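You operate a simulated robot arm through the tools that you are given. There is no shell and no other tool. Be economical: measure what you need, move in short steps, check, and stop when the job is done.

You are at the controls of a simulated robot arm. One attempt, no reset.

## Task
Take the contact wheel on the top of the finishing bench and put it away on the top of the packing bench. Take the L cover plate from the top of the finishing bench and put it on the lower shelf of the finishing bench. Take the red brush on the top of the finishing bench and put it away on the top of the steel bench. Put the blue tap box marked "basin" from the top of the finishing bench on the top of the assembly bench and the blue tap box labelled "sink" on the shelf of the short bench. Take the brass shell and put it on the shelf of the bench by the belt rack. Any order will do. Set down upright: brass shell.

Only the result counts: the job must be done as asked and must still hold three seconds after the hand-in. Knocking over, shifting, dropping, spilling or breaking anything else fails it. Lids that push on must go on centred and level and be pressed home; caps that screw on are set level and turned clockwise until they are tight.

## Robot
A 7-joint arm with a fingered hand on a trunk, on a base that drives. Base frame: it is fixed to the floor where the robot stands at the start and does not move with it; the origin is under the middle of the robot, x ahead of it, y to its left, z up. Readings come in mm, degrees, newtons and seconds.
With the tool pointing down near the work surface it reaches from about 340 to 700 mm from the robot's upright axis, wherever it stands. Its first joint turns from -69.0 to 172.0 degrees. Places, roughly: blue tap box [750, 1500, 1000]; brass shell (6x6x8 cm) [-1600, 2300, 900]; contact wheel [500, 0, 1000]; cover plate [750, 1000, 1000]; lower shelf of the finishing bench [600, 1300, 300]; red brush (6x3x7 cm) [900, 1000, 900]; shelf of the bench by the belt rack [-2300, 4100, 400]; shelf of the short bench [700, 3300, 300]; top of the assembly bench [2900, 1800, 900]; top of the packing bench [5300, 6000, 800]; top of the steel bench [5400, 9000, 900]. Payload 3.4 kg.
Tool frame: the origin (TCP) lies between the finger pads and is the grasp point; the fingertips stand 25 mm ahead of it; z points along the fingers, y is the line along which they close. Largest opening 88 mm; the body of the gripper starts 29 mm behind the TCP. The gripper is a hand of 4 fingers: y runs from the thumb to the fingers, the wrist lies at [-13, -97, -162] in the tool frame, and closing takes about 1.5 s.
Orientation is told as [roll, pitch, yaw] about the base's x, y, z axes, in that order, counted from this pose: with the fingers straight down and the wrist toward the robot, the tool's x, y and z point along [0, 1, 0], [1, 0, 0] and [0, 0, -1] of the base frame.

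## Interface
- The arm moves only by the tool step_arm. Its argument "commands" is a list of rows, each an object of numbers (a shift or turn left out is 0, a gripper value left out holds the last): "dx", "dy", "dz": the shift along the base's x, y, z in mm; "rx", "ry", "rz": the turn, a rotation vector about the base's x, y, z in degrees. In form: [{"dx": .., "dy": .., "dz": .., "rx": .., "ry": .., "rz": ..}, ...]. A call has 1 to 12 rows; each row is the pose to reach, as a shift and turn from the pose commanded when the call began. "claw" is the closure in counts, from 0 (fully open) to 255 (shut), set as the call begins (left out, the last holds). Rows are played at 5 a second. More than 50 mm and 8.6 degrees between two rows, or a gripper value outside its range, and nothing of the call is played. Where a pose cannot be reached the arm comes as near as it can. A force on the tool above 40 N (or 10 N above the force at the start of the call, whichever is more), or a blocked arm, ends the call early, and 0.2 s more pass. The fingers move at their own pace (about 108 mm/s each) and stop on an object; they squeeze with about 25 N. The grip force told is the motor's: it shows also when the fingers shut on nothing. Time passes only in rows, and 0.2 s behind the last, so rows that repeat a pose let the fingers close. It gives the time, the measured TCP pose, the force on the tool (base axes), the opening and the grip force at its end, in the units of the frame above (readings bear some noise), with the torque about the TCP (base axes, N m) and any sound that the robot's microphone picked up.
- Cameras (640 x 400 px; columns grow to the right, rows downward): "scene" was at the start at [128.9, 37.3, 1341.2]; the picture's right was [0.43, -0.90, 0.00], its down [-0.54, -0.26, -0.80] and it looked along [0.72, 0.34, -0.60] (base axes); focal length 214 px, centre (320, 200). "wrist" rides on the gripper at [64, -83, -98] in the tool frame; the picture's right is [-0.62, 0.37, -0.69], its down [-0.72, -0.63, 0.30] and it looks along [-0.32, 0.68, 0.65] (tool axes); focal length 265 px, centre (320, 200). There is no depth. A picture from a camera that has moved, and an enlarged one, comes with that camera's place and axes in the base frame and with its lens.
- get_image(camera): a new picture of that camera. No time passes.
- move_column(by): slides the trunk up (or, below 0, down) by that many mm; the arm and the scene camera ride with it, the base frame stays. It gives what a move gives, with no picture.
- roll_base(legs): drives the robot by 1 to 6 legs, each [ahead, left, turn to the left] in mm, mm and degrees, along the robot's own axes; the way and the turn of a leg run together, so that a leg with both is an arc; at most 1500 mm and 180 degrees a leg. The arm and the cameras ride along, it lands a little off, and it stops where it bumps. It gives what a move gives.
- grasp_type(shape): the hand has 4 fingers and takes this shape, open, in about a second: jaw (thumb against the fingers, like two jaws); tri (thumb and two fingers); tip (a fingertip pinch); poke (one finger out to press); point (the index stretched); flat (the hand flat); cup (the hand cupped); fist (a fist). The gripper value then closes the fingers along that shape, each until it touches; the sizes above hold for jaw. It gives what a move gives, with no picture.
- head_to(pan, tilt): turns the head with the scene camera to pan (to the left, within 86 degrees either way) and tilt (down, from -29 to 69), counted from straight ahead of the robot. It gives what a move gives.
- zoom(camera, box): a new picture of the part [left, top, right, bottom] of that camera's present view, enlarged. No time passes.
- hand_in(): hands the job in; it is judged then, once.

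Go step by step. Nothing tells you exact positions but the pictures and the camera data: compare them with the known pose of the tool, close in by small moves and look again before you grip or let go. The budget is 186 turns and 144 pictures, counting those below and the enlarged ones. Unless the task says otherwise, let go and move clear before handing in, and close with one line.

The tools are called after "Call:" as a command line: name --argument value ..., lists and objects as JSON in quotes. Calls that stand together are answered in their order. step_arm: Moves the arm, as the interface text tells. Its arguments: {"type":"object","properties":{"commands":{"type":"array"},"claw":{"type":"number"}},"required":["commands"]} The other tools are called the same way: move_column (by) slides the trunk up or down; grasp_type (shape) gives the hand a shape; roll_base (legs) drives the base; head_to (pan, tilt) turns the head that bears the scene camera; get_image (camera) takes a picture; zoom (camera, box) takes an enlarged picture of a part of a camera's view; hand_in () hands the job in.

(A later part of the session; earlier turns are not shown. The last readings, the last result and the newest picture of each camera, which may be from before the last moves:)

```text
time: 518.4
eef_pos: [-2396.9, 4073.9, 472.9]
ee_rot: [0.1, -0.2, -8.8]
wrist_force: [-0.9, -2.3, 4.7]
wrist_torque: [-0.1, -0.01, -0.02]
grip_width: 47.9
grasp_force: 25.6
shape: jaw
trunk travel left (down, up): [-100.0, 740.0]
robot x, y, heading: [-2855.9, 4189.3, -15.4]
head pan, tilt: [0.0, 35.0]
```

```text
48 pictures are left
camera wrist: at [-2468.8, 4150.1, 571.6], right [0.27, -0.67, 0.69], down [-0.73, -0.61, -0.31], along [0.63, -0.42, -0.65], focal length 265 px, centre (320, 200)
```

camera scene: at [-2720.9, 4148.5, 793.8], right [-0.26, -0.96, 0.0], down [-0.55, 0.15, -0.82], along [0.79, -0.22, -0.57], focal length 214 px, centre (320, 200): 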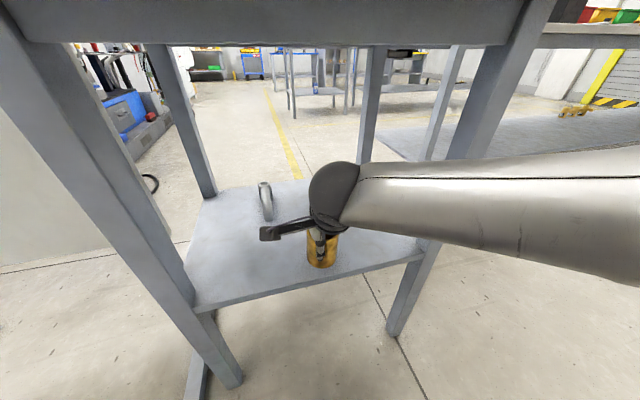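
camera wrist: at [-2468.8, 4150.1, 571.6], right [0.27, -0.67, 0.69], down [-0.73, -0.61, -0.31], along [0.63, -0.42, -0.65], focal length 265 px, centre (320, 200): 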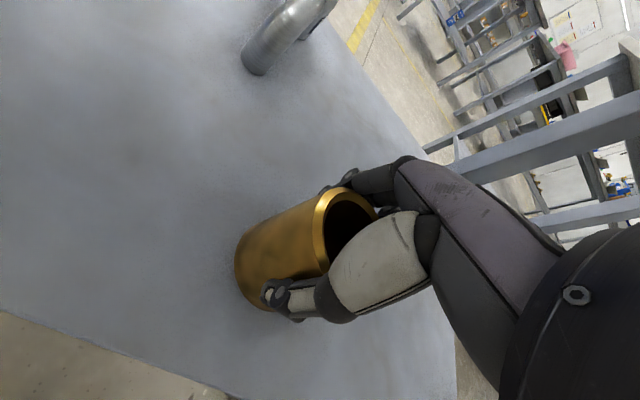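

The shell rests on the shelf (force reversed). Releasing, raising, and checking.

Call:
step_arm --commands '[{"dz": 0}, {"dz": 0}, {"dz": 0}, {"dz": 0}, {"dz": 0}, {"dz": 0}]' --claw 0

Call:
step_arm --commands '[{"dz": 15}, {"dz": 35}, {"dz": 60}, {"dz": 75}]'

Call:
get_image --camera "wrist"

```text
time: 519.8
eef_pos: [-2395.8, 4075.6, 470.2]
ee_rot: [0.1, 0.0, -8.8]
wrist_force: [-0.8, -0.5, 0.7]
wrist_torque: [0.02, 0.0, -0.04]
grip_width: 87.4
grasp_force: 0.0
shape: jaw
trunk travel left (down, up): [-100.0, 740.0]
robot x, y, heading: [-2857.4, 4184.7, -15.0]
head pan, tilt: [0.0, 35.0]
```

```text
time: 520.8
eef_pos: [-2397.2, 4076.4, 548.4]
ee_rot: [0.1, 0.1, -8.8]
wrist_force: [-0.7, -0.1, -0.4]
wrist_torque: [-0.02, -0.03, 0.01]
grip_width: 87.4
grasp_force: 0.1
shape: jaw
trunk travel left (down, up): [-100.0, 740.0]
robot x, y, heading: [-2858.0, 4184.7, -15.6]
head pan, tilt: [0.0, 35.0]
```

```text
47 pictures are left
camera wrist: at [-2469.2, 4150.7, 646.8], right [0.27, -0.67, 0.69], down [-0.73, -0.61, -0.31], along [0.63, -0.42, -0.66], focal length 265 px, centre (320, 200)
```

wrist: 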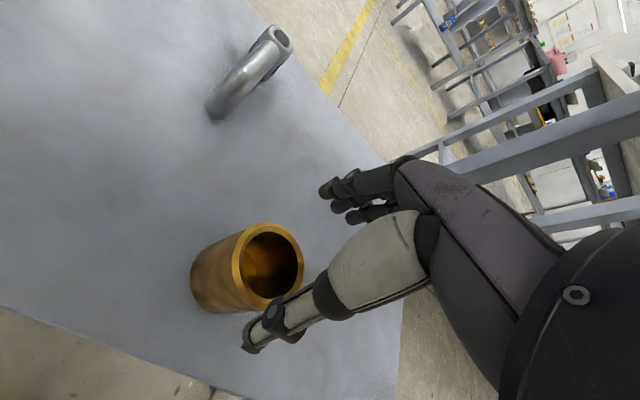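

The shell stands upright on the shelf. I'll back out, raise the trunk, and head back round to the finishing bench's west side for BASIN.

Call:
roll_base --legs '[[-330, 0, 0]]'

Call:
move_column --by 400

Call:
move_column --by 330

Call:
roll_base --legs '[[0, 0, 15.3], [0, -1500, 0], [0, -1500, 0], [0, -1500, 0], [0, -250, 0]]'

```text
time: 522.9
eef_pos: [-2705.1, 4157.3, 547.4]
ee_rot: [0.1, 0.1, -8.9]
wrist_force: [0.3, -0.1, 0.4]
wrist_torque: [-0.01, 0.03, -0.02]
grip_width: 87.7
grasp_force: 0.0
shape: jaw
trunk travel left (down, up): [-100.0, 740.0]
robot x, y, heading: [-3163.0, 4270.0, -15.3]
head pan, tilt: [0.0, 35.0]
```

```text
time: 526.8
eef_pos: [-2704.5, 4157.4, 947.4]
ee_rot: [0.2, 0.1, -8.9]
wrist_force: [-0.5, -0.3, 0.4]
wrist_torque: [-0.01, 0.0, 0.01]
grip_width: 87.5
grasp_force: 0.1
shape: jaw
trunk travel left (down, up): [-500.0, 340.0]
robot x, y, heading: [-3162.6, 4269.5, -15.5]
head pan, tilt: [0.0, 35.0]
```

```text
time: 530.0
eef_pos: [-2704.6, 4157.4, 1277.9]
ee_rot: [0.1, 0.0, -8.9]
wrist_force: [1.3, -0.4, -0.2]
wrist_torque: [-0.01, -0.01, 0.02]
grip_width: 87.6
grasp_force: 0.0
shape: jaw
trunk travel left (down, up): [-830.0, 10.0]
robot x, y, heading: [-3161.5, 4271.7, -15.1]
head pan, tilt: [0.0, 35.0]
```

```text
time: 540.9
eef_pos: [-2716.3, 2417.3, 1277.0]
ee_rot: [0.0, 0.1, -3.7]
wrist_force: [0.2, 0.0, 1.1]
wrist_torque: [-0.02, 0.01, 0.0]
grip_width: 87.7
grasp_force: 0.1
shape: jaw
trunk travel left (down, up): [-830.0, 10.0]
robot x, y, heading: [-3181.7, 2487.9, -10.5]
head pan, tilt: [0.0, 35.0]
stopped in leg 3: the robot was blocked; the commanded pose is now the measured one
```

The base bumped something at (-3182, 2488). I'll look to the right to see what it was.

Call:
head_to --pan -80 --tilt 50

Call:
get_image --camera "scene"

```text
time: 542.4
eef_pos: [-2717.1, 2419.6, 1277.5]
ee_rot: [0.1, 0.1, -3.7]
wrist_force: [-0.7, 0.4, -0.6]
wrist_torque: [0.03, 0.01, -0.02]
grip_width: 87.3
grasp_force: 0.2
shape: jaw
trunk travel left (down, up): [-830.0, 10.0]
robot x, y, heading: [-3182.2, 2491.8, -10.3]
head pan, tilt: [-80.0, 50.0]
```

```text
46 pictures are left
camera scene: at [-3133.2, 2402.2, 1502.2], right [-1.0, 0.0, 0.0], down [0.0, 0.77, -0.64], along [0.0, -0.64, -0.77], focal length 214 px, centre (320, 200)
```

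scene: 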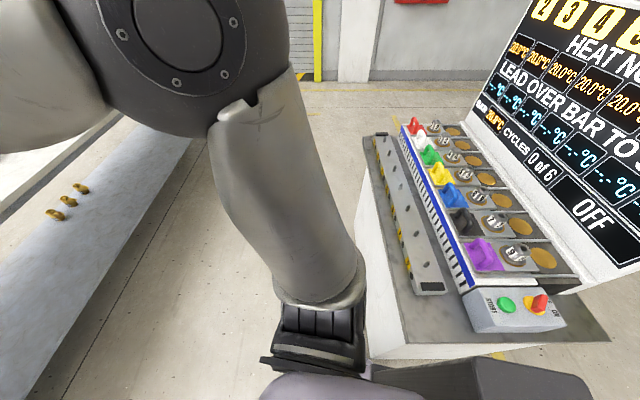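

The base touched the heat station's corner (x≈-3240); everything looks undisturbed. I'll move off it, go to the middle lane (x≈-2620) and continue south.

Call:
roll_base --legs '[[0, 80, 0], [540, 0, 0], [0, 0, 10.3], [0, -1500, 0], [0, -1450, 0]]'

```text
time: 560.7
eef_pos: [-2244.6, -480.5, 1278.0]
ee_rot: [0.2, 0.0, 4.8]
wrist_force: [-0.2, 0.2, 1.0]
wrist_torque: [0.01, -0.03, -0.04]
grip_width: 87.7
grasp_force: 0.2
shape: jaw
trunk travel left (down, up): [-830.0, 10.0]
robot x, y, heading: [-2711.7, -484.6, -1.5]
head pan, tilt: [-80.0, 50.0]
```

Now east past the bench's south end and up to BASIN's y on the finishing bench's west side.

Call:
roll_base --legs '[[0, 0, 1.5], [1400, 0, 0], [1000, 0, 0], [0, 1400, 0], [0, 680, 0]]'

Call:
head_to --pan 0 --tilt 45

Call:
get_image --camera "scene"

```text
time: 583.0
eef_pos: [164.4, 1608.5, 1278.3]
ee_rot: [0.1, -0.1, 7.9]
wrist_force: [-0.6, 0.3, -0.3]
wrist_torque: [0.03, 0.04, -0.03]
grip_width: 87.5
grasp_force: 0.1
shape: jaw
trunk travel left (down, up): [-830.0, 10.0]
robot x, y, heading: [-301.7, 1579.8, 1.3]
head pan, tilt: [-80.0, 50.0]
```

```text
time: 584.5
eef_pos: [164.3, 1607.5, 1277.2]
ee_rot: [0.1, 0.1, 7.8]
wrist_force: [0.4, -0.6, -0.1]
wrist_torque: [0.01, 0.01, -0.01]
grip_width: 87.6
grasp_force: 0.0
shape: jaw
trunk travel left (down, up): [-830.0, 10.0]
robot x, y, heading: [-307.5, 1582.9, 1.4]
head pan, tilt: [0.0, 45.0]
```

```text
45 pictures are left
camera scene: at [-173.3, 1584.3, 1509.1], right [0.02, -1.0, 0.0], down [-0.71, -0.02, -0.71], along [0.71, 0.02, -0.71], focal length 214 px, centre (320, 200)
```

scene: 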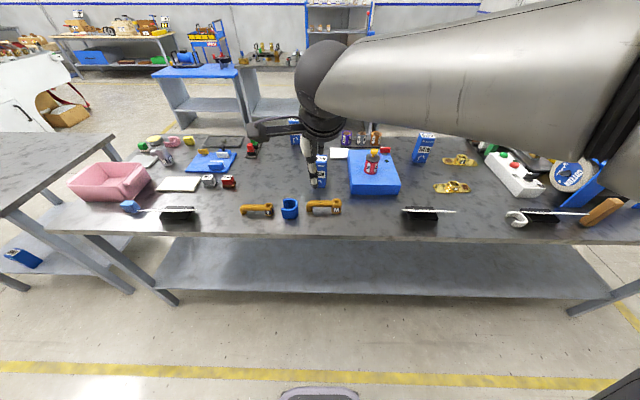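

The SINK box at far left on the short bench's shelf looks odd; I'll zoom on it and on BASIN.

Call:
zoom --camera "scene" --box '[0, 200, 120, 300]'

Call:
zoom --camera "scene" --box '[230, 130, 410, 240]'

```text
4.00 times, centred on (60, 250) of scene
camera zoom: at [-173.3, 1584.3, 1509.1], right [0.02, -1.0, 0.0], down [-0.71, -0.02, -0.71], along [0.71, 0.02, -0.71], focal length 858 px, centre (1360, 0)
```

zoom: 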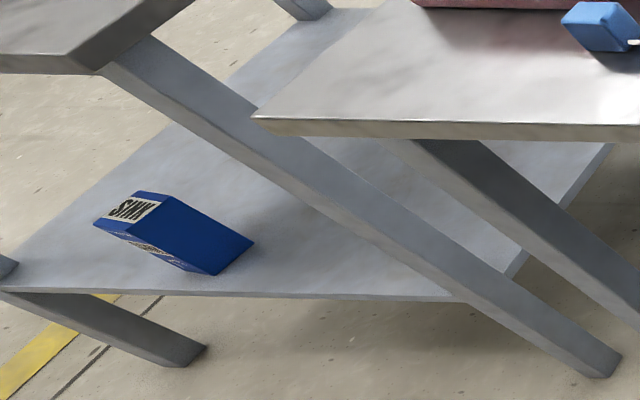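

```text
3.56 times, centred on (320, 185) of scene
camera zoom: at [-173.3, 1584.3, 1509.1], right [0.02, -1.0, 0.0], down [-0.71, -0.02, -0.71], along [0.71, 0.02, -0.71], focal length 763 px, centre (320, 253)
```

zoom: 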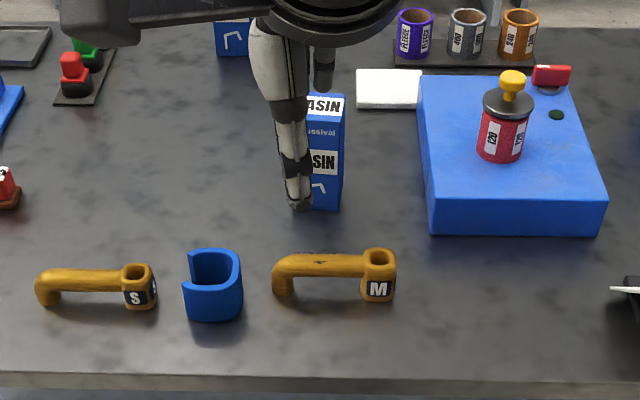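

SINK stands fine (perspective only). BASIN's centre is about (563, 1599). Driving up and bringing the hand over it.

Call:
roll_base --legs '[[295, 15, -1.4]]'

Call:
step_arm --commands '[{"dx": 20, "dz": -20, "rz": -4}, {"dx": 45, "dz": -50, "rz": -8}, {"dx": 70, "dz": -80, "rz": -11}, {"dx": 95, "dz": -120, "rz": -11}, {"dx": 105, "dz": -160, "rz": -11}, {"dx": 105, "dz": -200, "rz": -11}, {"dx": 105, "dz": -200, "rz": -11}]'

Call:
get_image --camera "wrist"

```text
time: 586.5
eef_pos: [452.8, 1615.8, 1277.0]
ee_rot: [0.1, 0.1, 6.5]
wrist_force: [-0.3, -0.4, -0.3]
wrist_torque: [0.02, -0.02, -0.01]
grip_width: 87.5
grasp_force: 0.1
shape: jaw
trunk travel left (down, up): [-830.0, 10.0]
robot x, y, heading: [-18.9, 1598.0, -0.1]
head pan, tilt: [0.0, 45.0]
```

```text
time: 588.1
eef_pos: [563.8, 1607.6, 1096.3]
ee_rot: [3.8, -0.4, -6.7]
wrist_force: [0.3, 0.9, -0.5]
wrist_torque: [0.0, 0.03, -0.01]
grip_width: 87.8
grasp_force: 0.1
shape: jaw
trunk travel left (down, up): [-830.0, 10.0]
robot x, y, heading: [-19.4, 1600.0, -0.1]
head pan, tilt: [0.0, 45.0]
```

```text
42 pictures are left
camera wrist: at [488.0, 1673.7, 1198.4], right [0.28, -0.7, 0.65], down [-0.7, -0.61, -0.36], along [0.65, -0.36, -0.67], focal length 265 px, centre (320, 200)
```

wrist: 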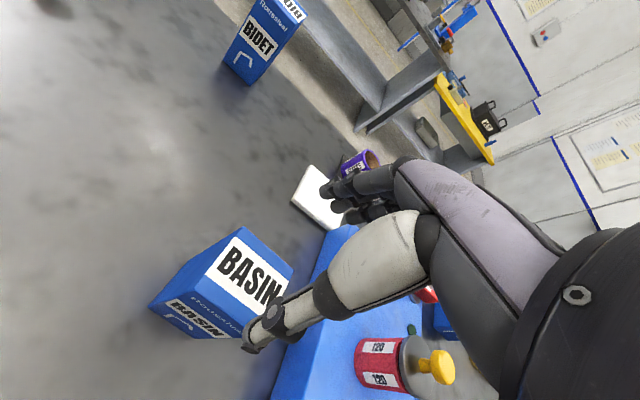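

The box centre is about (565, 1604). I'll level the tool, descend and grip.

Call:
step_arm --commands '[{"dx": 1, "dy": -3, "rx": -3.8, "rz": 3}, {"dx": 1, "dy": -3, "rx": -3.8, "rz": 3, "dz": -25}, {"dx": 1, "dy": -3, "rx": -3.8, "rz": 3, "dz": -55}, {"dx": 1, "dy": -3, "rx": -3.8, "rz": 3, "dz": -80}, {"dx": 1, "dy": -3, "rx": -3.8, "rz": 3, "dz": -80}]'

Call:
get_image --camera "wrist"

```text
time: 589.3
eef_pos: [564.7, 1604.2, 999.9]
ee_rot: [-2.1, 0.0, -3.0]
wrist_force: [-2.4, 0.3, 3.2]
wrist_torque: [0.05, 0.11, -0.01]
grip_width: 87.6
grasp_force: 0.0
shape: jaw
trunk travel left (down, up): [-830.0, 10.0]
robot x, y, heading: [-17.5, 1602.8, -0.1]
head pan, tilt: [0.0, 45.0]
```

```text
41 pictures are left
camera wrist: at [485.5, 1676.5, 1097.1], right [0.34, -0.61, 0.71], down [-0.67, -0.69, -0.28], along [0.66, -0.38, -0.64], focal length 265 px, centre (320, 200)
```

wrist: 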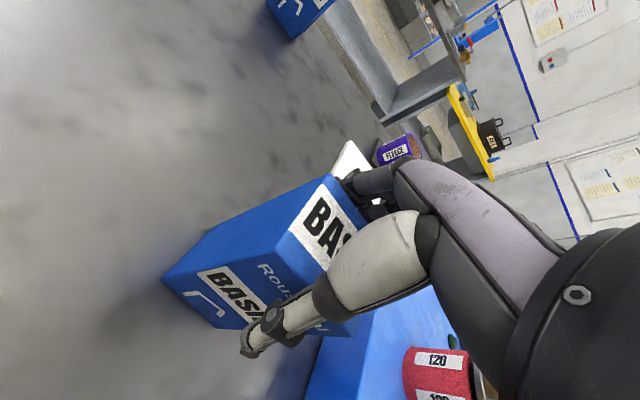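

Straddling the box; closing and lifting.

Call:
step_arm --commands '[{"dz": 3, "rx": 2}, {"dz": 3, "rx": 2}]'

Call:
step_arm --commands '[{"dz": 0}, {"dz": 0}, {"dz": 0}, {"dz": 0}, {"dz": 0}, {"dz": 0}, {"dz": 0}, {"dz": 0}]' --claw 255

Call:
step_arm --commands '[{"dz": 30}, {"dz": 70}, {"dz": 110}, {"dz": 150}, {"dz": 190}, {"dz": 210, "dx": -30}, {"dz": 230, "dx": -70}, {"dz": 240, "dx": -110}, {"dz": 240, "dx": -140}]'

Call:
get_image --camera "wrist"

```text
time: 589.9
eef_pos: [562.9, 1603.7, 997.9]
ee_rot: [-0.7, 0.3, -3.0]
wrist_force: [0.2, 0.2, -0.4]
wrist_torque: [0.01, -0.02, 0.02]
grip_width: 88.0
grasp_force: 0.1
shape: jaw
trunk travel left (down, up): [-830.0, 10.0]
robot x, y, heading: [-18.0, 1600.5, -0.0]
head pan, tilt: [0.0, 45.0]
```

```text
time: 591.7
eef_pos: [563.2, 1604.7, 1000.5]
ee_rot: [-0.3, 0.3, -2.9]
wrist_force: [1.0, -0.7, 0.7]
wrist_torque: [-0.04, -0.2, 0.0]
grip_width: 63.1
grasp_force: 24.8
shape: jaw
trunk travel left (down, up): [-830.0, 10.0]
robot x, y, heading: [-19.0, 1598.4, 0.0]
head pan, tilt: [0.0, 45.0]
```

```text
time: 593.7
eef_pos: [418.9, 1616.7, 1238.6]
ee_rot: [-1.6, -0.2, -1.4]
wrist_force: [0.2, -0.2, -5.8]
wrist_torque: [-0.03, -0.04, 0.02]
grip_width: 62.2
grasp_force: 25.2
shape: jaw
trunk travel left (down, up): [-830.0, 10.0]
robot x, y, heading: [-18.0, 1598.2, -0.2]
head pan, tilt: [0.0, 45.0]
```

```text
40 pictures are left
camera wrist: at [337.0, 1685.3, 1334.2], right [0.35, -0.61, 0.71], down [-0.65, -0.71, -0.29], along [0.68, -0.36, -0.64], focal length 265 px, centre (320, 200)
```

wrist: 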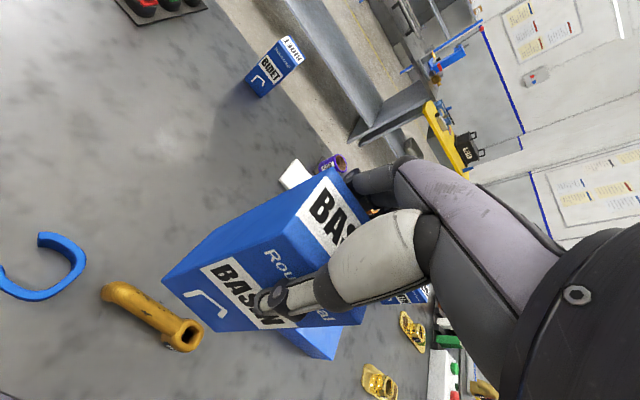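

BASIN is held. I'll back off and go round the south end to the aisle, facing the assembly bench.

Call:
roll_base --legs '[[-270, 0, 0], [0, -1450, 0], [0, -770, 0], [1450, 0, 0], [400, 0, 0], [0, 1400, 0]]'

Call:
head_to --pan 30 --tilt 25

Call:
get_image --camera "scene"

```text
time: 621.8
eef_pos: [1993.6, 729.0, 1236.9]
ee_rot: [-1.7, 0.0, -1.7]
wrist_force: [0.1, -0.3, -4.7]
wrist_torque: [0.01, -0.01, -0.03]
grip_width: 62.4
grasp_force: 25.2
shape: jaw
trunk travel left (down, up): [-830.0, 10.0]
robot x, y, heading: [1556.2, 713.9, -0.3]
head pan, tilt: [0.0, 45.0]
```

```text
time: 622.7
eef_pos: [1992.8, 729.0, 1236.2]
ee_rot: [-1.7, -0.1, -1.7]
wrist_force: [0.5, 1.1, -5.4]
wrist_torque: [0.01, -0.06, -0.02]
grip_width: 62.4
grasp_force: 25.5
shape: jaw
trunk travel left (down, up): [-830.0, 10.0]
robot x, y, heading: [1554.7, 713.6, -0.1]
head pan, tilt: [30.0, 25.0]
```

```text
39 pictures are left
camera scene: at [1685.6, 759.7, 1539.5], right [0.5, -0.87, 0.0], down [-0.37, -0.21, -0.91], along [0.79, 0.45, -0.42], focal length 214 px, centre (320, 200)
```

scene: 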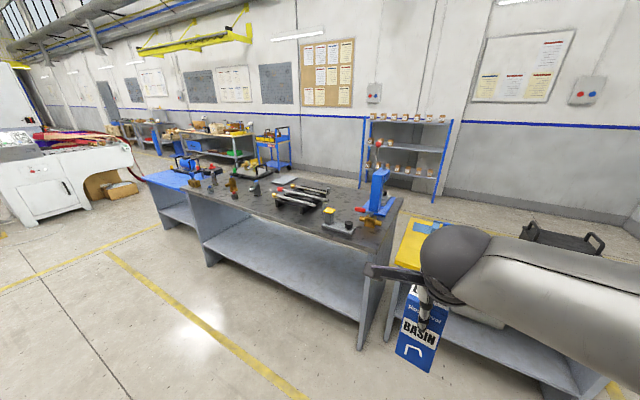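

The assembly bench has its front edge at x≈2550, y 964–2460. I'll move opposite it and look for a free spot.

Call:
roll_base --legs '[[0, 1050, 0], [450, 0, 0]]'

Call:
head_to --pan 10 --tilt 35

Call:
get_image --camera "scene"

```text
time: 630.5
eef_pos: [2460.9, 1760.8, 1236.7]
ee_rot: [-1.7, -0.1, -3.6]
wrist_force: [-0.7, 1.2, -4.5]
wrist_torque: [-0.01, -0.01, 0.02]
grip_width: 62.4
grasp_force: 25.5
shape: jaw
trunk travel left (down, up): [-830.0, 10.0]
robot x, y, heading: [2023.9, 1762.5, -2.0]
head pan, tilt: [30.0, 25.0]
```

```text
time: 631.3
eef_pos: [2460.2, 1760.4, 1236.1]
ee_rot: [-1.8, -0.1, -3.6]
wrist_force: [0.5, 0.6, -4.6]
wrist_torque: [-0.02, 0.02, -0.02]
grip_width: 62.3
grasp_force: 25.2
shape: jaw
trunk travel left (down, up): [-830.0, 10.0]
robot x, y, heading: [2019.6, 1759.2, -2.1]
head pan, tilt: [10.0, 35.0]
```

```text
38 pictures are left
camera scene: at [2160.0, 1771.8, 1523.9], right [0.14, -0.99, 0.0], down [-0.57, -0.08, -0.82], along [0.81, 0.11, -0.57], focal length 214 px, centre (320, 200)
```

scene: 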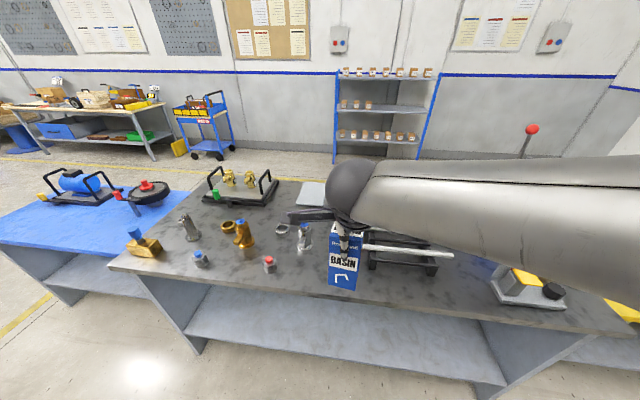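

I'll zoom on the front of the bench to pick the spot.

Call:
zoom --camera "scene" --box '[170, 190, 570, 340]'

```text
1.60 times, centred on (370, 265) of scene
camera zoom: at [2160.0, 1771.8, 1523.9], right [0.14, -0.99, 0.0], down [-0.57, -0.08, -0.82], along [0.81, 0.11, -0.57], focal length 343 px, centre (240, 96)
```

zoom: 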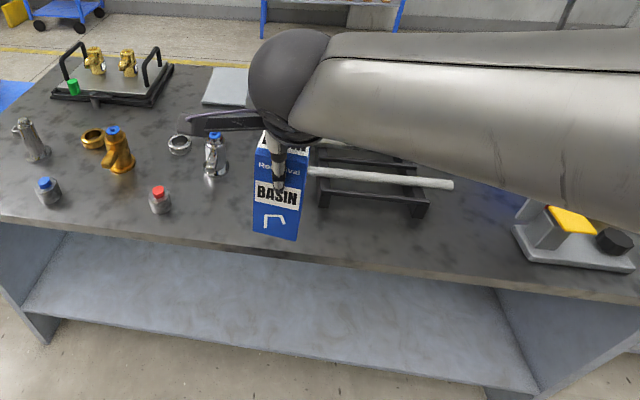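

The patch near (2635, 1800) between the chrome tap and the rack is free. I'll drive up so BASIN hangs over it.

Call:
roll_base --legs '[[0, 0, 2.1], [172, 24, 0]]'

Call:
get_image --camera "scene"

Call:
get_image --camera "wrist"

```text
time: 633.2
eef_pos: [2632.7, 1798.9, 1236.5]
ee_rot: [-1.7, -0.1, -1.6]
wrist_force: [0.8, -1.2, -5.7]
wrist_torque: [0.02, -0.02, -0.02]
grip_width: 62.3
grasp_force: 24.6
shape: jaw
trunk travel left (down, up): [-830.0, 10.0]
robot x, y, heading: [2192.3, 1783.4, -0.2]
head pan, tilt: [10.0, 35.0]
```

```text
36 pictures are left
camera scene: at [2332.9, 1799.8, 1523.9], right [0.17, -0.99, 0.0], down [-0.57, -0.1, -0.82], along [0.81, 0.14, -0.57], focal length 214 px, centre (320, 200)
```

scene: 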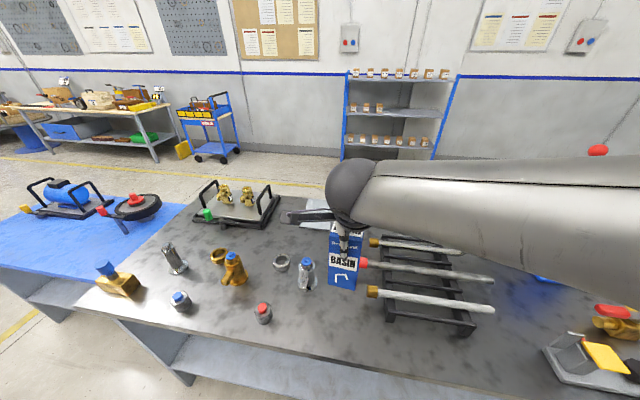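

```text
35 pictures are left
camera wrist: at [2551.5, 1868.4, 1333.3], right [0.35, -0.61, 0.71], down [-0.65, -0.71, -0.28], along [0.67, -0.36, -0.64], focal length 265 px, centre (320, 200)
```

wrist: 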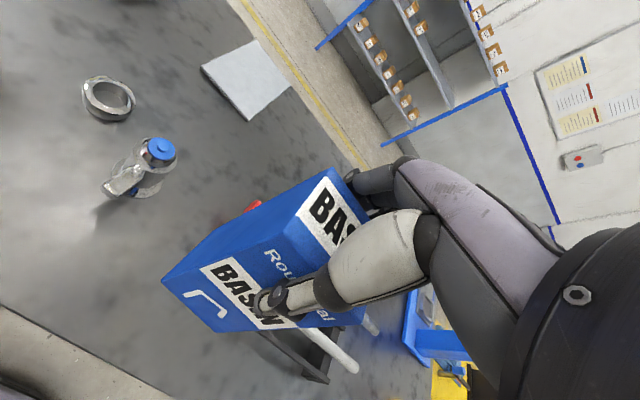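

Clearances hold; I'll shift 15 mm left, level the tool, and lower BASIN to near the surface.

Call:
step_arm --commands '[{"dx": -5, "dy": 15, "rx": 1.7, "rz": 1.5, "dz": -20}, {"dx": -5, "dy": 15, "rx": 1.7, "rz": 1.5, "dz": -60}, {"dx": -5, "dy": 15, "rx": 1.7, "rz": 1.5, "dz": -100}, {"dx": -5, "dy": 15, "rx": 1.7, "rz": 1.5, "dz": -140}, {"dx": -5, "dy": 15, "rx": 1.7, "rz": 1.5, "dz": -180}, {"dx": -5, "dy": 15, "rx": 1.7, "rz": 1.5, "dz": -215}, {"dx": -5, "dy": 15, "rx": 1.7, "rz": 1.5, "dz": -222}, {"dx": -5, "dy": 15, "rx": 1.7, "rz": 1.5, "dz": -226}]'

Call:
get_image --camera "wrist"

```text
time: 635.0
eef_pos: [2628.5, 1813.6, 1010.2]
ee_rot: [-0.1, -0.1, -0.1]
wrist_force: [-0.7, -0.1, -5.5]
wrist_torque: [-0.01, -0.04, -0.02]
grip_width: 62.3
grasp_force: 24.6
shape: jaw
trunk travel left (down, up): [-830.0, 10.0]
robot x, y, heading: [2195.3, 1785.6, -0.2]
head pan, tilt: [10.0, 35.0]
```

```text
34 pictures are left
camera wrist: at [2545.4, 1877.4, 1109.4], right [0.37, -0.62, 0.69], down [-0.63, -0.71, -0.3], along [0.68, -0.33, -0.65], focal length 265 px, centre (320, 200)
```

wrist: 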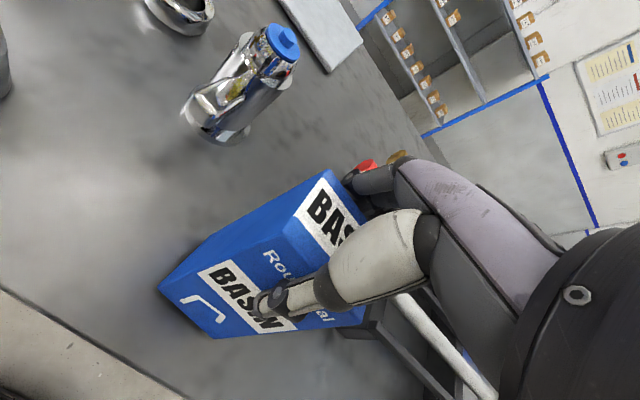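

Still clear. Lowering in small steps to contact.

Call:
step_arm --commands '[{"dz": -3}, {"dz": -6}, {"dz": -8}, {"dz": -10}, {"dz": -12}]'

```text
time: 636.2
eef_pos: [2627.6, 1814.3, 1001.4]
ee_rot: [0.0, -0.5, -0.1]
wrist_force: [-1.5, 0.7, 14.4]
wrist_torque: [0.0, -0.26, 0.05]
grip_width: 62.1
grasp_force: 25.2
shape: jaw
trunk travel left (down, up): [-830.0, 10.0]
robot x, y, heading: [2191.7, 1781.0, 0.1]
head pan, tilt: [10.0, 35.0]
```

BASIN stands on the bench. Releasing and lifting away.

Call:
step_arm --commands '[{"dz": 2}, {"dz": 2}, {"dz": 2}, {"dz": 2}, {"dz": 2}, {"dz": 2}]' --claw 0

Call:
step_arm --commands '[{"dz": 30}, {"dz": 60}, {"dz": 100}, {"dz": 140}, {"dz": 180}, {"dz": 220}, {"dz": 240}]'

Call:
get_image --camera "wrist"

```text
time: 637.6
eef_pos: [2628.7, 1813.6, 1001.5]
ee_rot: [-0.1, -0.1, 0.0]
wrist_force: [-0.6, 0.4, 0.3]
wrist_torque: [-0.04, -0.03, 0.02]
grip_width: 87.9
grasp_force: 0.0
shape: jaw
trunk travel left (down, up): [-830.0, 10.0]
robot x, y, heading: [2193.7, 1785.9, -0.1]
head pan, tilt: [10.0, 35.0]
```

```text
time: 639.2
eef_pos: [2627.8, 1814.3, 1240.1]
ee_rot: [-0.1, 0.0, -0.1]
wrist_force: [-0.2, 0.1, 0.2]
wrist_torque: [-0.01, -0.05, -0.01]
grip_width: 87.8
grasp_force: 0.1
shape: jaw
trunk travel left (down, up): [-830.0, 10.0]
robot x, y, heading: [2193.9, 1785.4, -0.2]
head pan, tilt: [10.0, 35.0]
```

```text
33 pictures are left
camera wrist: at [2544.1, 1877.8, 1340.2], right [0.37, -0.62, 0.69], down [-0.63, -0.71, -0.3], along [0.68, -0.33, -0.65], focal length 265 px, centre (320, 200)
```

wrist: 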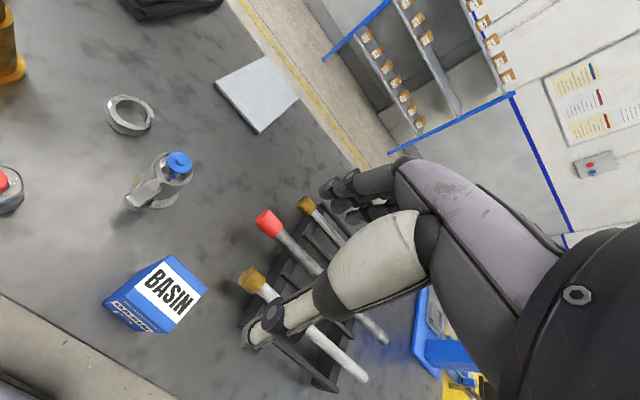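

BASIN is placed. Last, the L cover plate at about (744, 900): back to the aisle side of the finishing bench.

Call:
roll_base --legs '[[-700, 0, 0], [0, 0, 180], [0, 885, 0], [130, 0, 0]]'

Call:
head_to --pan 0 --tilt 45

Call:
get_image --camera "scene"

```text
time: 655.3
eef_pos: [943.6, 874.4, 1242.5]
ee_rot: [0.0, -0.1, 178.0]
wrist_force: [-0.3, 0.3, 0.6]
wrist_torque: [-0.02, -0.02, -0.01]
grip_width: 87.7
grasp_force: 0.0
shape: jaw
trunk travel left (down, up): [-830.0, 10.0]
robot x, y, heading: [1375.8, 889.9, 178.2]
head pan, tilt: [10.0, 35.0]
```

```text
time: 656.0
eef_pos: [942.8, 873.6, 1240.9]
ee_rot: [0.0, -0.2, 178.1]
wrist_force: [-0.1, 0.8, -0.4]
wrist_torque: [0.0, -0.01, -0.01]
grip_width: 88.0
grasp_force: 0.0
shape: jaw
trunk travel left (down, up): [-830.0, 10.0]
robot x, y, heading: [1378.5, 890.8, 177.9]
head pan, tilt: [0.0, 45.0]
```

```text
32 pictures are left
camera scene: at [1245.3, 893.3, 1509.1], right [0.03, 1.0, 0.0], down [0.71, -0.02, -0.71], along [-0.71, 0.02, -0.71], focal length 214 px, centre (320, 200)
```

scene: 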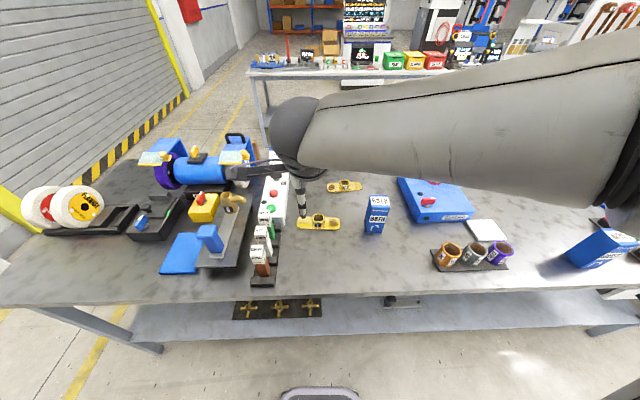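

I'll zoom on the L plate to see its exact pose.

Call:
zoom --camera "scene" --box '[260, 160, 400, 260]'

Call:
get_image --camera "wrist"

```text
4.00 times, centred on (330, 210) of scene
camera zoom: at [1245.3, 893.3, 1509.1], right [0.03, 1.0, 0.0], down [0.71, -0.02, -0.71], along [-0.71, 0.02, -0.71], focal length 858 px, centre (280, 160)
```

zoom: 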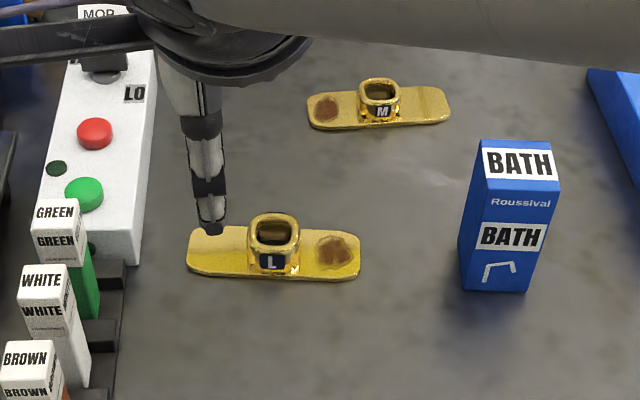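

```text
30 pictures are left
camera wrist: at [1024.3, 806.2, 1339.6], right [-0.35, 0.63, 0.69], down [0.65, 0.69, -0.3], along [-0.67, 0.35, -0.65], focal length 265 px, centre (320, 200)
```

wrist: 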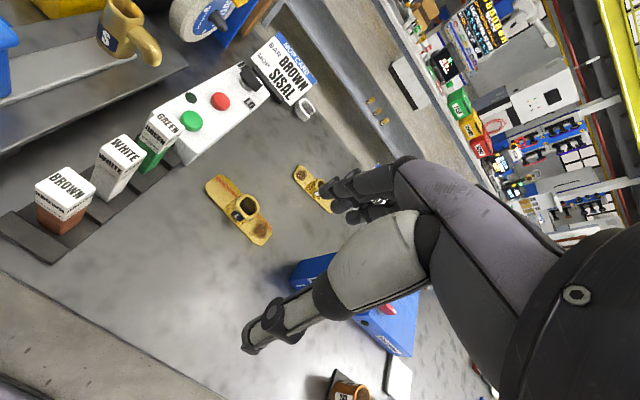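

The L plate's collar is at about (745, 901), top z≈915. I'll align the base and bring the hand above it.

Call:
roll_base --legs '[[35, -40, 2.1]]'

Call:
step_arm --commands '[{"dx": -30, "dz": -30}, {"dx": -60, "dz": -65}, {"dx": -90, "dz": -100}, {"dx": -120, "dz": -135}, {"dx": -145, "dz": -170}, {"dx": -160, "dz": -205}, {"dx": -160, "dz": -240}, {"dx": -160, "dz": -265}, {"dx": -160, "dz": -265}]'

Call:
get_image --camera "wrist"

Call:
zoom --camera "scene" --box '[240, 140, 400, 260]'

```text
time: 657.0
eef_pos: [911.1, 898.3, 1242.1]
ee_rot: [-0.1, -0.1, -179.9]
wrist_force: [-0.6, 0.2, -1.3]
wrist_torque: [-0.01, 0.03, 0.01]
grip_width: 87.9
grasp_force: 0.0
shape: jaw
trunk travel left (down, up): [-830.0, 10.0]
robot x, y, heading: [1343.4, 929.3, -180.1]
head pan, tilt: [0.0, 45.0]
```

```text
time: 659.0
eef_pos: [747.9, 900.6, 978.1]
ee_rot: [0.6, -0.1, 179.2]
wrist_force: [-0.2, -0.3, 0.2]
wrist_torque: [-0.01, -0.03, -0.02]
grip_width: 87.8
grasp_force: 0.1
shape: jaw
trunk travel left (down, up): [-830.0, 10.0]
robot x, y, heading: [1336.9, 932.7, -179.7]
head pan, tilt: [0.0, 45.0]
```

```text
29 pictures are left
camera wrist: at [829.8, 836.6, 1076.1], right [-0.36, 0.63, 0.69], down [0.64, 0.7, -0.31], along [-0.68, 0.33, -0.66], focal length 265 px, centre (320, 200)
```

wrist: 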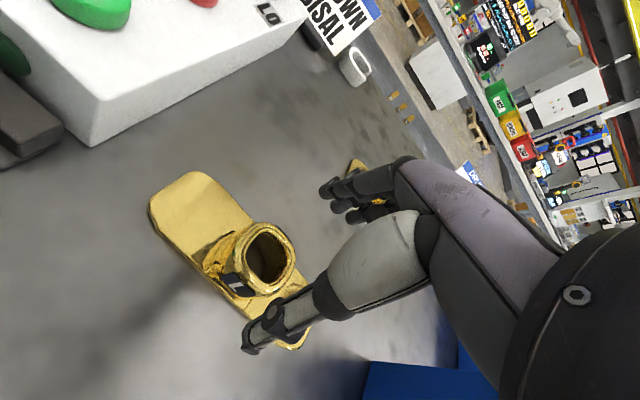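

```text
3.33 times, centred on (320, 200) of scene
camera zoom: at [1211.2, 928.5, 1509.1], right [0.0, 1.0, 0.0], down [0.71, 0.0, -0.71], along [-0.71, 0.0, -0.71], focal length 715 px, centre (320, 200)
```

zoom: 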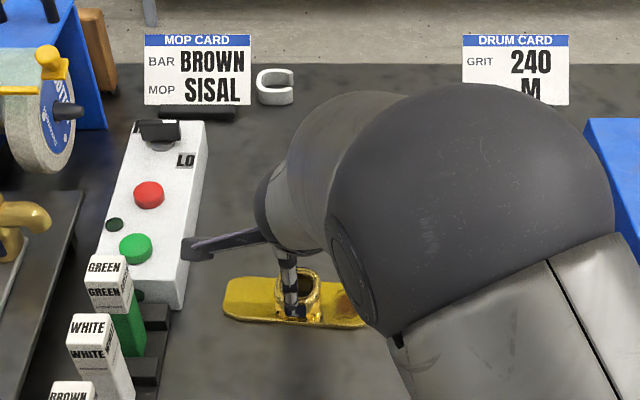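

Centred within a few mm. Lowering over the collar and closing.

Call:
step_arm --commands '[{"dx": -5, "dy": 5, "dz": -25}, {"dx": -5, "dy": 5, "dz": -50}, {"dx": -5, "dy": 5, "dz": -64}, {"dx": -5, "dy": 5, "dz": -64}]'

Call:
step_arm --commands '[{"dz": 0}, {"dz": 0}, {"dz": 0}, {"dz": 0}, {"dz": 0}, {"dz": 0}, {"dz": 0}, {"dz": 0}]' --claw 255

Call:
get_image --camera "wrist"

```text
time: 660.0
eef_pos: [744.3, 902.9, 912.6]
ee_rot: [-0.1, -0.1, -179.9]
wrist_force: [0.1, 0.4, 0.6]
wrist_torque: [-0.05, 0.02, 0.02]
grip_width: 87.9
grasp_force: 0.0
shape: jaw
trunk travel left (down, up): [-830.0, 10.0]
robot x, y, heading: [1344.2, 931.5, -179.7]
head pan, tilt: [0.0, 45.0]
```

```text
time: 661.8
eef_pos: [744.0, 902.1, 913.5]
ee_rot: [-0.1, -0.2, -179.9]
wrist_force: [0.2, -0.2, -0.3]
wrist_torque: [0.02, -0.01, -0.02]
grip_width: 43.9
grasp_force: 25.0
shape: jaw
trunk travel left (down, up): [-830.0, 10.0]
robot x, y, heading: [1340.4, 928.8, -179.7]
head pan, tilt: [0.0, 45.0]
```

```text
27 pictures are left
camera wrist: at [828.2, 837.9, 1011.3], right [-0.37, 0.62, 0.69], down [0.63, 0.72, -0.3], along [-0.69, 0.32, -0.65], focal length 265 px, centre (320, 200)
```

wrist: 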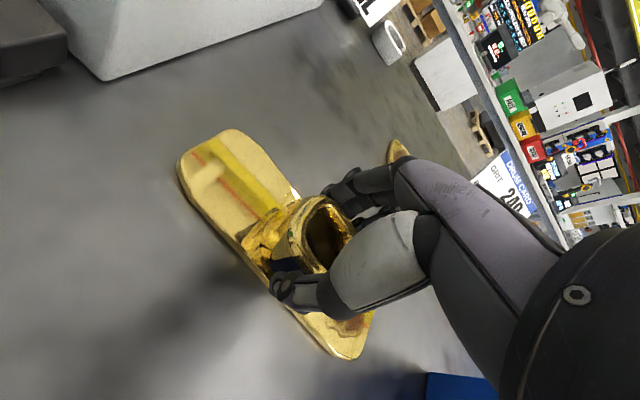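

The collar is gripped (44 mm). Lifting and retracting.

Call:
step_arm --commands '[{"dz": 25}, {"dz": 70}, {"dz": 115}, {"dz": 160}, {"dz": 205}, {"dz": 245}, {"dz": 285, "dx": 30}, {"dz": 310, "dx": 70}, {"dz": 320, "dx": 115}, {"dz": 320, "dx": 160}]'

Call:
roll_base --legs '[[-370, 0, 0], [0, -560, 0]]'

Call:
move_column --by -400

Call:
get_image --camera "scene"

```text
time: 664.0
eef_pos: [908.7, 909.7, 1232.2]
ee_rot: [0.0, -0.3, -180.0]
wrist_force: [0.5, -0.3, -3.9]
wrist_torque: [-0.01, -0.02, -0.03]
grip_width: 43.6
grasp_force: 24.7
shape: jaw
trunk travel left (down, up): [-830.0, 10.0]
robot x, y, heading: [1342.5, 929.2, -180.0]
head pan, tilt: [0.0, 45.0]
```

```text
time: 669.1
eef_pos: [1269.4, 1458.8, 1232.6]
ee_rot: [-0.1, 0.0, -178.4]
wrist_force: [0.6, -0.4, -3.7]
wrist_torque: [-0.02, -0.04, 0.0]
grip_width: 44.1
grasp_force: 25.4
shape: jaw
trunk travel left (down, up): [-830.0, 10.0]
robot x, y, heading: [1704.3, 1487.6, -178.6]
head pan, tilt: [0.0, 45.0]
```

```text
time: 673.0
eef_pos: [1269.6, 1458.7, 832.0]
ee_rot: [-0.1, -0.1, -178.5]
wrist_force: [-0.5, -0.1, -4.2]
wrist_torque: [0.03, 0.02, 0.04]
grip_width: 44.0
grasp_force: 25.5
shape: jaw
trunk travel left (down, up): [-430.0, 410.0]
robot x, y, heading: [1704.2, 1493.0, -178.6]
head pan, tilt: [0.0, 45.0]
```

```text
26 pictures are left
camera scene: at [1573.2, 1486.8, 1109.1], right [-0.02, 1.0, 0.0], down [0.71, 0.02, -0.71], along [-0.71, -0.02, -0.71], focal length 214 px, centre (320, 200)
```

scene: 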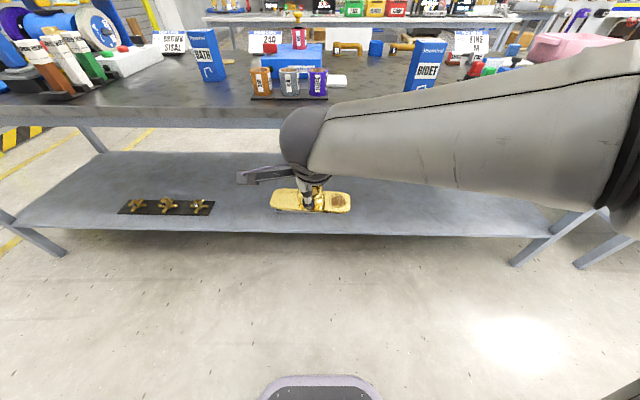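

The bracket on the shelf lies near (826, 1352), so I'll use the free shelf area at y≈1680: slide right, lower the trunk and the hand, then look.

Call:
roll_base --legs '[[0, -225, -1.4]]'

Call:
move_column --by -395

Call:
step_arm --commands '[{"dz": -15}, {"dz": -30}, {"dz": -45}]'

Call:
get_image --camera "scene"

```text
time: 674.7
eef_pos: [1266.8, 1698.1, 830.6]
ee_rot: [0.0, -0.1, 180.0]
wrist_force: [0.1, 0.3, -4.0]
wrist_torque: [-0.01, -0.04, -0.05]
grip_width: 43.9
grasp_force: 25.6
shape: jaw
trunk travel left (down, up): [-430.0, 410.0]
robot x, y, heading: [1702.3, 1718.5, 179.7]
head pan, tilt: [0.0, 45.0]
```

```text
time: 678.5
eef_pos: [1266.1, 1696.7, 434.9]
ee_rot: [0.0, -0.1, 180.0]
wrist_force: [0.0, -0.8, -4.4]
wrist_torque: [-0.02, -0.02, 0.01]
grip_width: 43.7
grasp_force: 24.9
shape: jaw
trunk travel left (down, up): [-35.0, 805.0]
robot x, y, heading: [1701.6, 1716.6, 179.8]
head pan, tilt: [0.0, 45.0]
```

```text
time: 679.3
eef_pos: [1266.2, 1697.7, 390.2]
ee_rot: [0.1, -0.1, 179.9]
wrist_force: [-1.0, -0.7, -4.0]
wrist_torque: [-0.01, -0.04, 0.0]
grip_width: 44.0
grasp_force: 25.1
shape: jaw
trunk travel left (down, up): [-35.0, 805.0]
robot x, y, heading: [1701.2, 1716.0, 180.2]
head pan, tilt: [0.0, 45.0]
```

```text
25 pictures are left
camera scene: at [1570.8, 1717.1, 714.0], right [0.0, 1.0, 0.0], down [0.71, 0.0, -0.71], along [-0.71, 0.0, -0.71], focal length 214 px, centre (320, 200)
```

scene: 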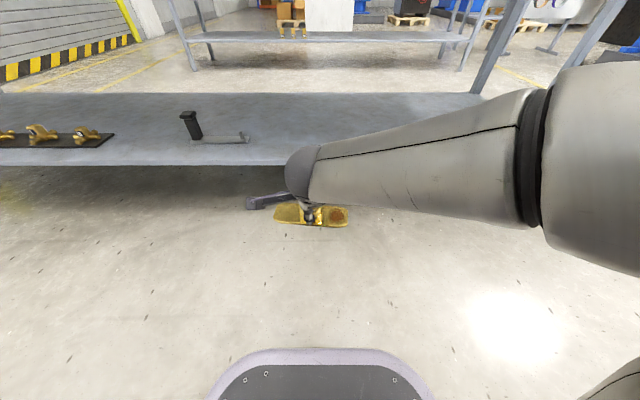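

The shelf edge is at z≈302, and the plate's underside is ~50 mm above that. Driving in 370 mm.

Call:
roll_base --legs '[[365, 0, 0]]'

Call:
get_image --camera "wrist"

Call:
get_image --camera "scene"

```text
time: 681.6
eef_pos: [899.9, 1698.1, 390.2]
ee_rot: [-0.1, -0.1, 179.9]
wrist_force: [0.8, 0.5, -4.1]
wrist_torque: [0.03, -0.01, 0.03]
grip_width: 43.9
grasp_force: 24.8
shape: jaw
trunk travel left (down, up): [-35.0, 805.0]
robot x, y, heading: [1337.0, 1714.3, 179.9]
head pan, tilt: [0.0, 45.0]
```

```text
24 pictures are left
camera wrist: at [983.3, 1633.0, 488.7], right [-0.37, 0.62, 0.69], down [0.63, 0.71, -0.3], along [-0.68, 0.33, -0.65], focal length 265 px, centre (320, 200)
```

wrist: 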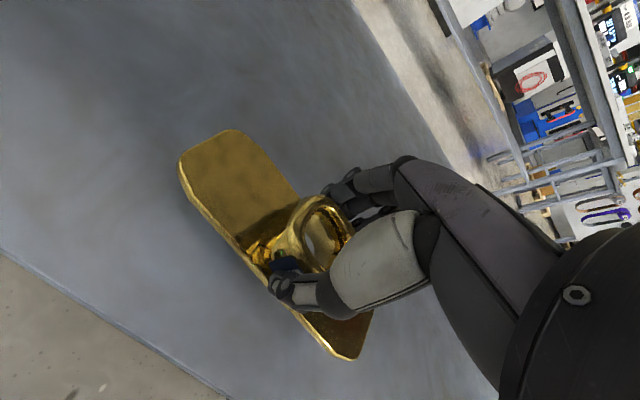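

```text
23 pictures are left
camera scene: at [1204.7, 1718.0, 714.0], right [0.0, 1.0, 0.0], down [0.71, 0.0, -0.71], along [-0.71, 0.0, -0.71], focal length 214 px, centre (320, 200)
```

scene: 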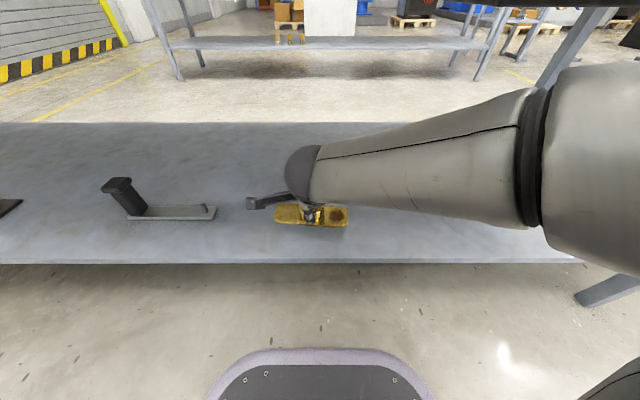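

Clear of the bracket. Lowering the plate onto the shelf.

Call:
step_arm --commands '[{"dz": -15}, {"dz": -28}, {"dz": -36}, {"dz": -40}, {"dz": -43}]'

Call:
step_arm --commands '[{"dz": -2}, {"dz": -4}, {"dz": -6}, {"dz": -8}]'

```text
time: 682.8
eef_pos: [898.3, 1701.0, 347.2]
ee_rot: [2.7, 1.1, 179.2]
wrist_force: [-0.4, 0.9, -4.6]
wrist_torque: [-0.01, -0.03, -0.03]
grip_width: 44.0
grasp_force: 25.3
shape: jaw
trunk travel left (down, up): [-35.0, 805.0]
robot x, y, heading: [1334.6, 1714.4, 179.8]
head pan, tilt: [0.0, 45.0]
```

```text
time: 683.8
eef_pos: [898.4, 1701.0, 343.8]
ee_rot: [4.1, 1.2, 178.9]
wrist_force: [0.4, -0.5, -4.8]
wrist_torque: [-0.01, -0.02, -0.01]
grip_width: 43.8
grasp_force: 25.2
shape: jaw
trunk travel left (down, up): [-35.0, 805.0]
robot x, y, heading: [1334.8, 1720.7, 180.1]
head pan, tilt: [0.0, 45.0]
```

The arm is at its limit and begins to tilt; I'll raise the hand a bit, level it, and use the trunk for the last descent.

Call:
step_arm --commands '[{"dz": 8, "rx": 2, "ry": 0.6}, {"dz": 18, "rx": 4, "ry": 1.2}, {"dz": 18, "rx": 4, "ry": 1.2}]'

Call:
move_column --by -15

```text
time: 684.6
eef_pos: [899.0, 1699.9, 357.0]
ee_rot: [-1.6, 0.1, 179.2]
wrist_force: [0.0, -0.2, -3.4]
wrist_torque: [0.02, 0.01, -0.01]
grip_width: 44.0
grasp_force: 25.1
shape: jaw
trunk travel left (down, up): [-35.0, 805.0]
robot x, y, heading: [1337.6, 1718.8, 180.0]
head pan, tilt: [0.0, 45.0]
```

```text
time: 685.2
eef_pos: [899.4, 1699.3, 342.3]
ee_rot: [-1.6, 0.0, 179.1]
wrist_force: [0.3, 0.3, -3.8]
wrist_torque: [-0.03, -0.03, 0.02]
grip_width: 43.8
grasp_force: 25.0
shape: jaw
trunk travel left (down, up): [-20.0, 820.0]
robot x, y, heading: [1337.0, 1716.5, 179.8]
head pan, tilt: [0.0, 45.0]
```

Nearly level and close to contact. Trimming the tilt and lowering a few mm by the trunk.

Call:
step_arm --commands '[{"rx": -1.5}, {"rx": -1.5}]'

Call:
move_column --by -4

Call:
move_column --by -3

```text
time: 685.8
eef_pos: [899.8, 1698.4, 340.8]
ee_rot: [-0.9, 0.0, 179.3]
wrist_force: [0.2, -0.2, -4.2]
wrist_torque: [-0.02, 0.0, -0.01]
grip_width: 43.8
grasp_force: 25.3
shape: jaw
trunk travel left (down, up): [-20.0, 820.0]
robot x, y, heading: [1338.3, 1716.3, 180.1]
head pan, tilt: [0.0, 45.0]
```

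```text
time: 686.4
eef_pos: [899.2, 1699.5, 336.0]
ee_rot: [-0.9, 0.0, 179.4]
wrist_force: [-0.1, -0.1, -4.3]
wrist_torque: [-0.02, -0.05, 0.0]
grip_width: 43.6
grasp_force: 24.7
shape: jaw
trunk travel left (down, up): [-16.0, 824.0]
robot x, y, heading: [1336.0, 1720.5, 179.8]
head pan, tilt: [0.0, 45.0]
```

```text
time: 686.9
eef_pos: [900.2, 1698.5, 335.0]
ee_rot: [-0.8, 0.0, 179.4]
wrist_force: [0.0, 0.5, -3.8]
wrist_torque: [-0.01, -0.01, -0.01]
grip_width: 43.8
grasp_force: 25.1
shape: jaw
trunk travel left (down, up): [-13.0, 827.0]
robot x, y, heading: [1334.6, 1718.0, 179.7]
head pan, tilt: [0.0, 45.0]
```

Call:
move_column --by -3

Call:
move_column --by -3

Call:
zoom --camera "scene" --box '[240, 160, 400, 260]'

```text
time: 687.4
eef_pos: [899.4, 1699.2, 333.2]
ee_rot: [-0.9, -0.3, 179.5]
wrist_force: [2.1, 1.4, 9.6]
wrist_torque: [0.01, -0.04, -0.02]
grip_width: 43.6
grasp_force: 25.2
shape: jaw
trunk travel left (down, up): [-10.0, 830.0]
robot x, y, heading: [1337.1, 1718.4, 179.8]
head pan, tilt: [0.0, 45.0]
```

```text
time: 687.9
eef_pos: [901.6, 1699.0, 331.8]
ee_rot: [-0.7, -0.5, 179.4]
wrist_force: [1.4, 2.4, 22.9]
wrist_torque: [0.05, 0.06, -0.03]
grip_width: 44.5
grasp_force: 24.6
shape: jaw
trunk travel left (down, up): [-7.0, 833.0]
robot x, y, heading: [1333.5, 1716.7, 180.0]
head pan, tilt: [0.0, 45.0]
```

```text
4.00 times, centred on (320, 210) of scene
camera zoom: at [1206.4, 1710.5, 687.6], right [-0.09, 1.0, 0.0], down [0.69, 0.06, -0.72], along [-0.71, -0.07, -0.7], focal length 858 px, centre (320, 160)
```

zoom: 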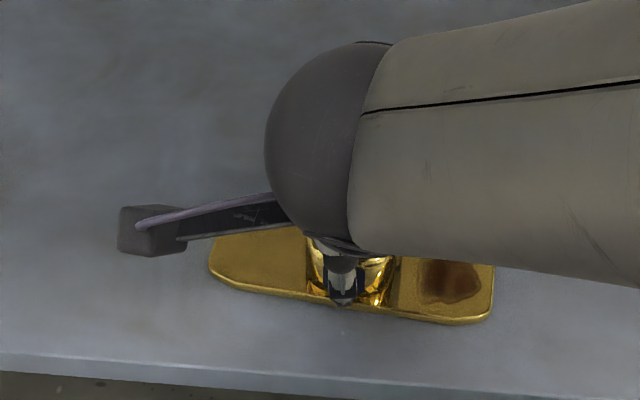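

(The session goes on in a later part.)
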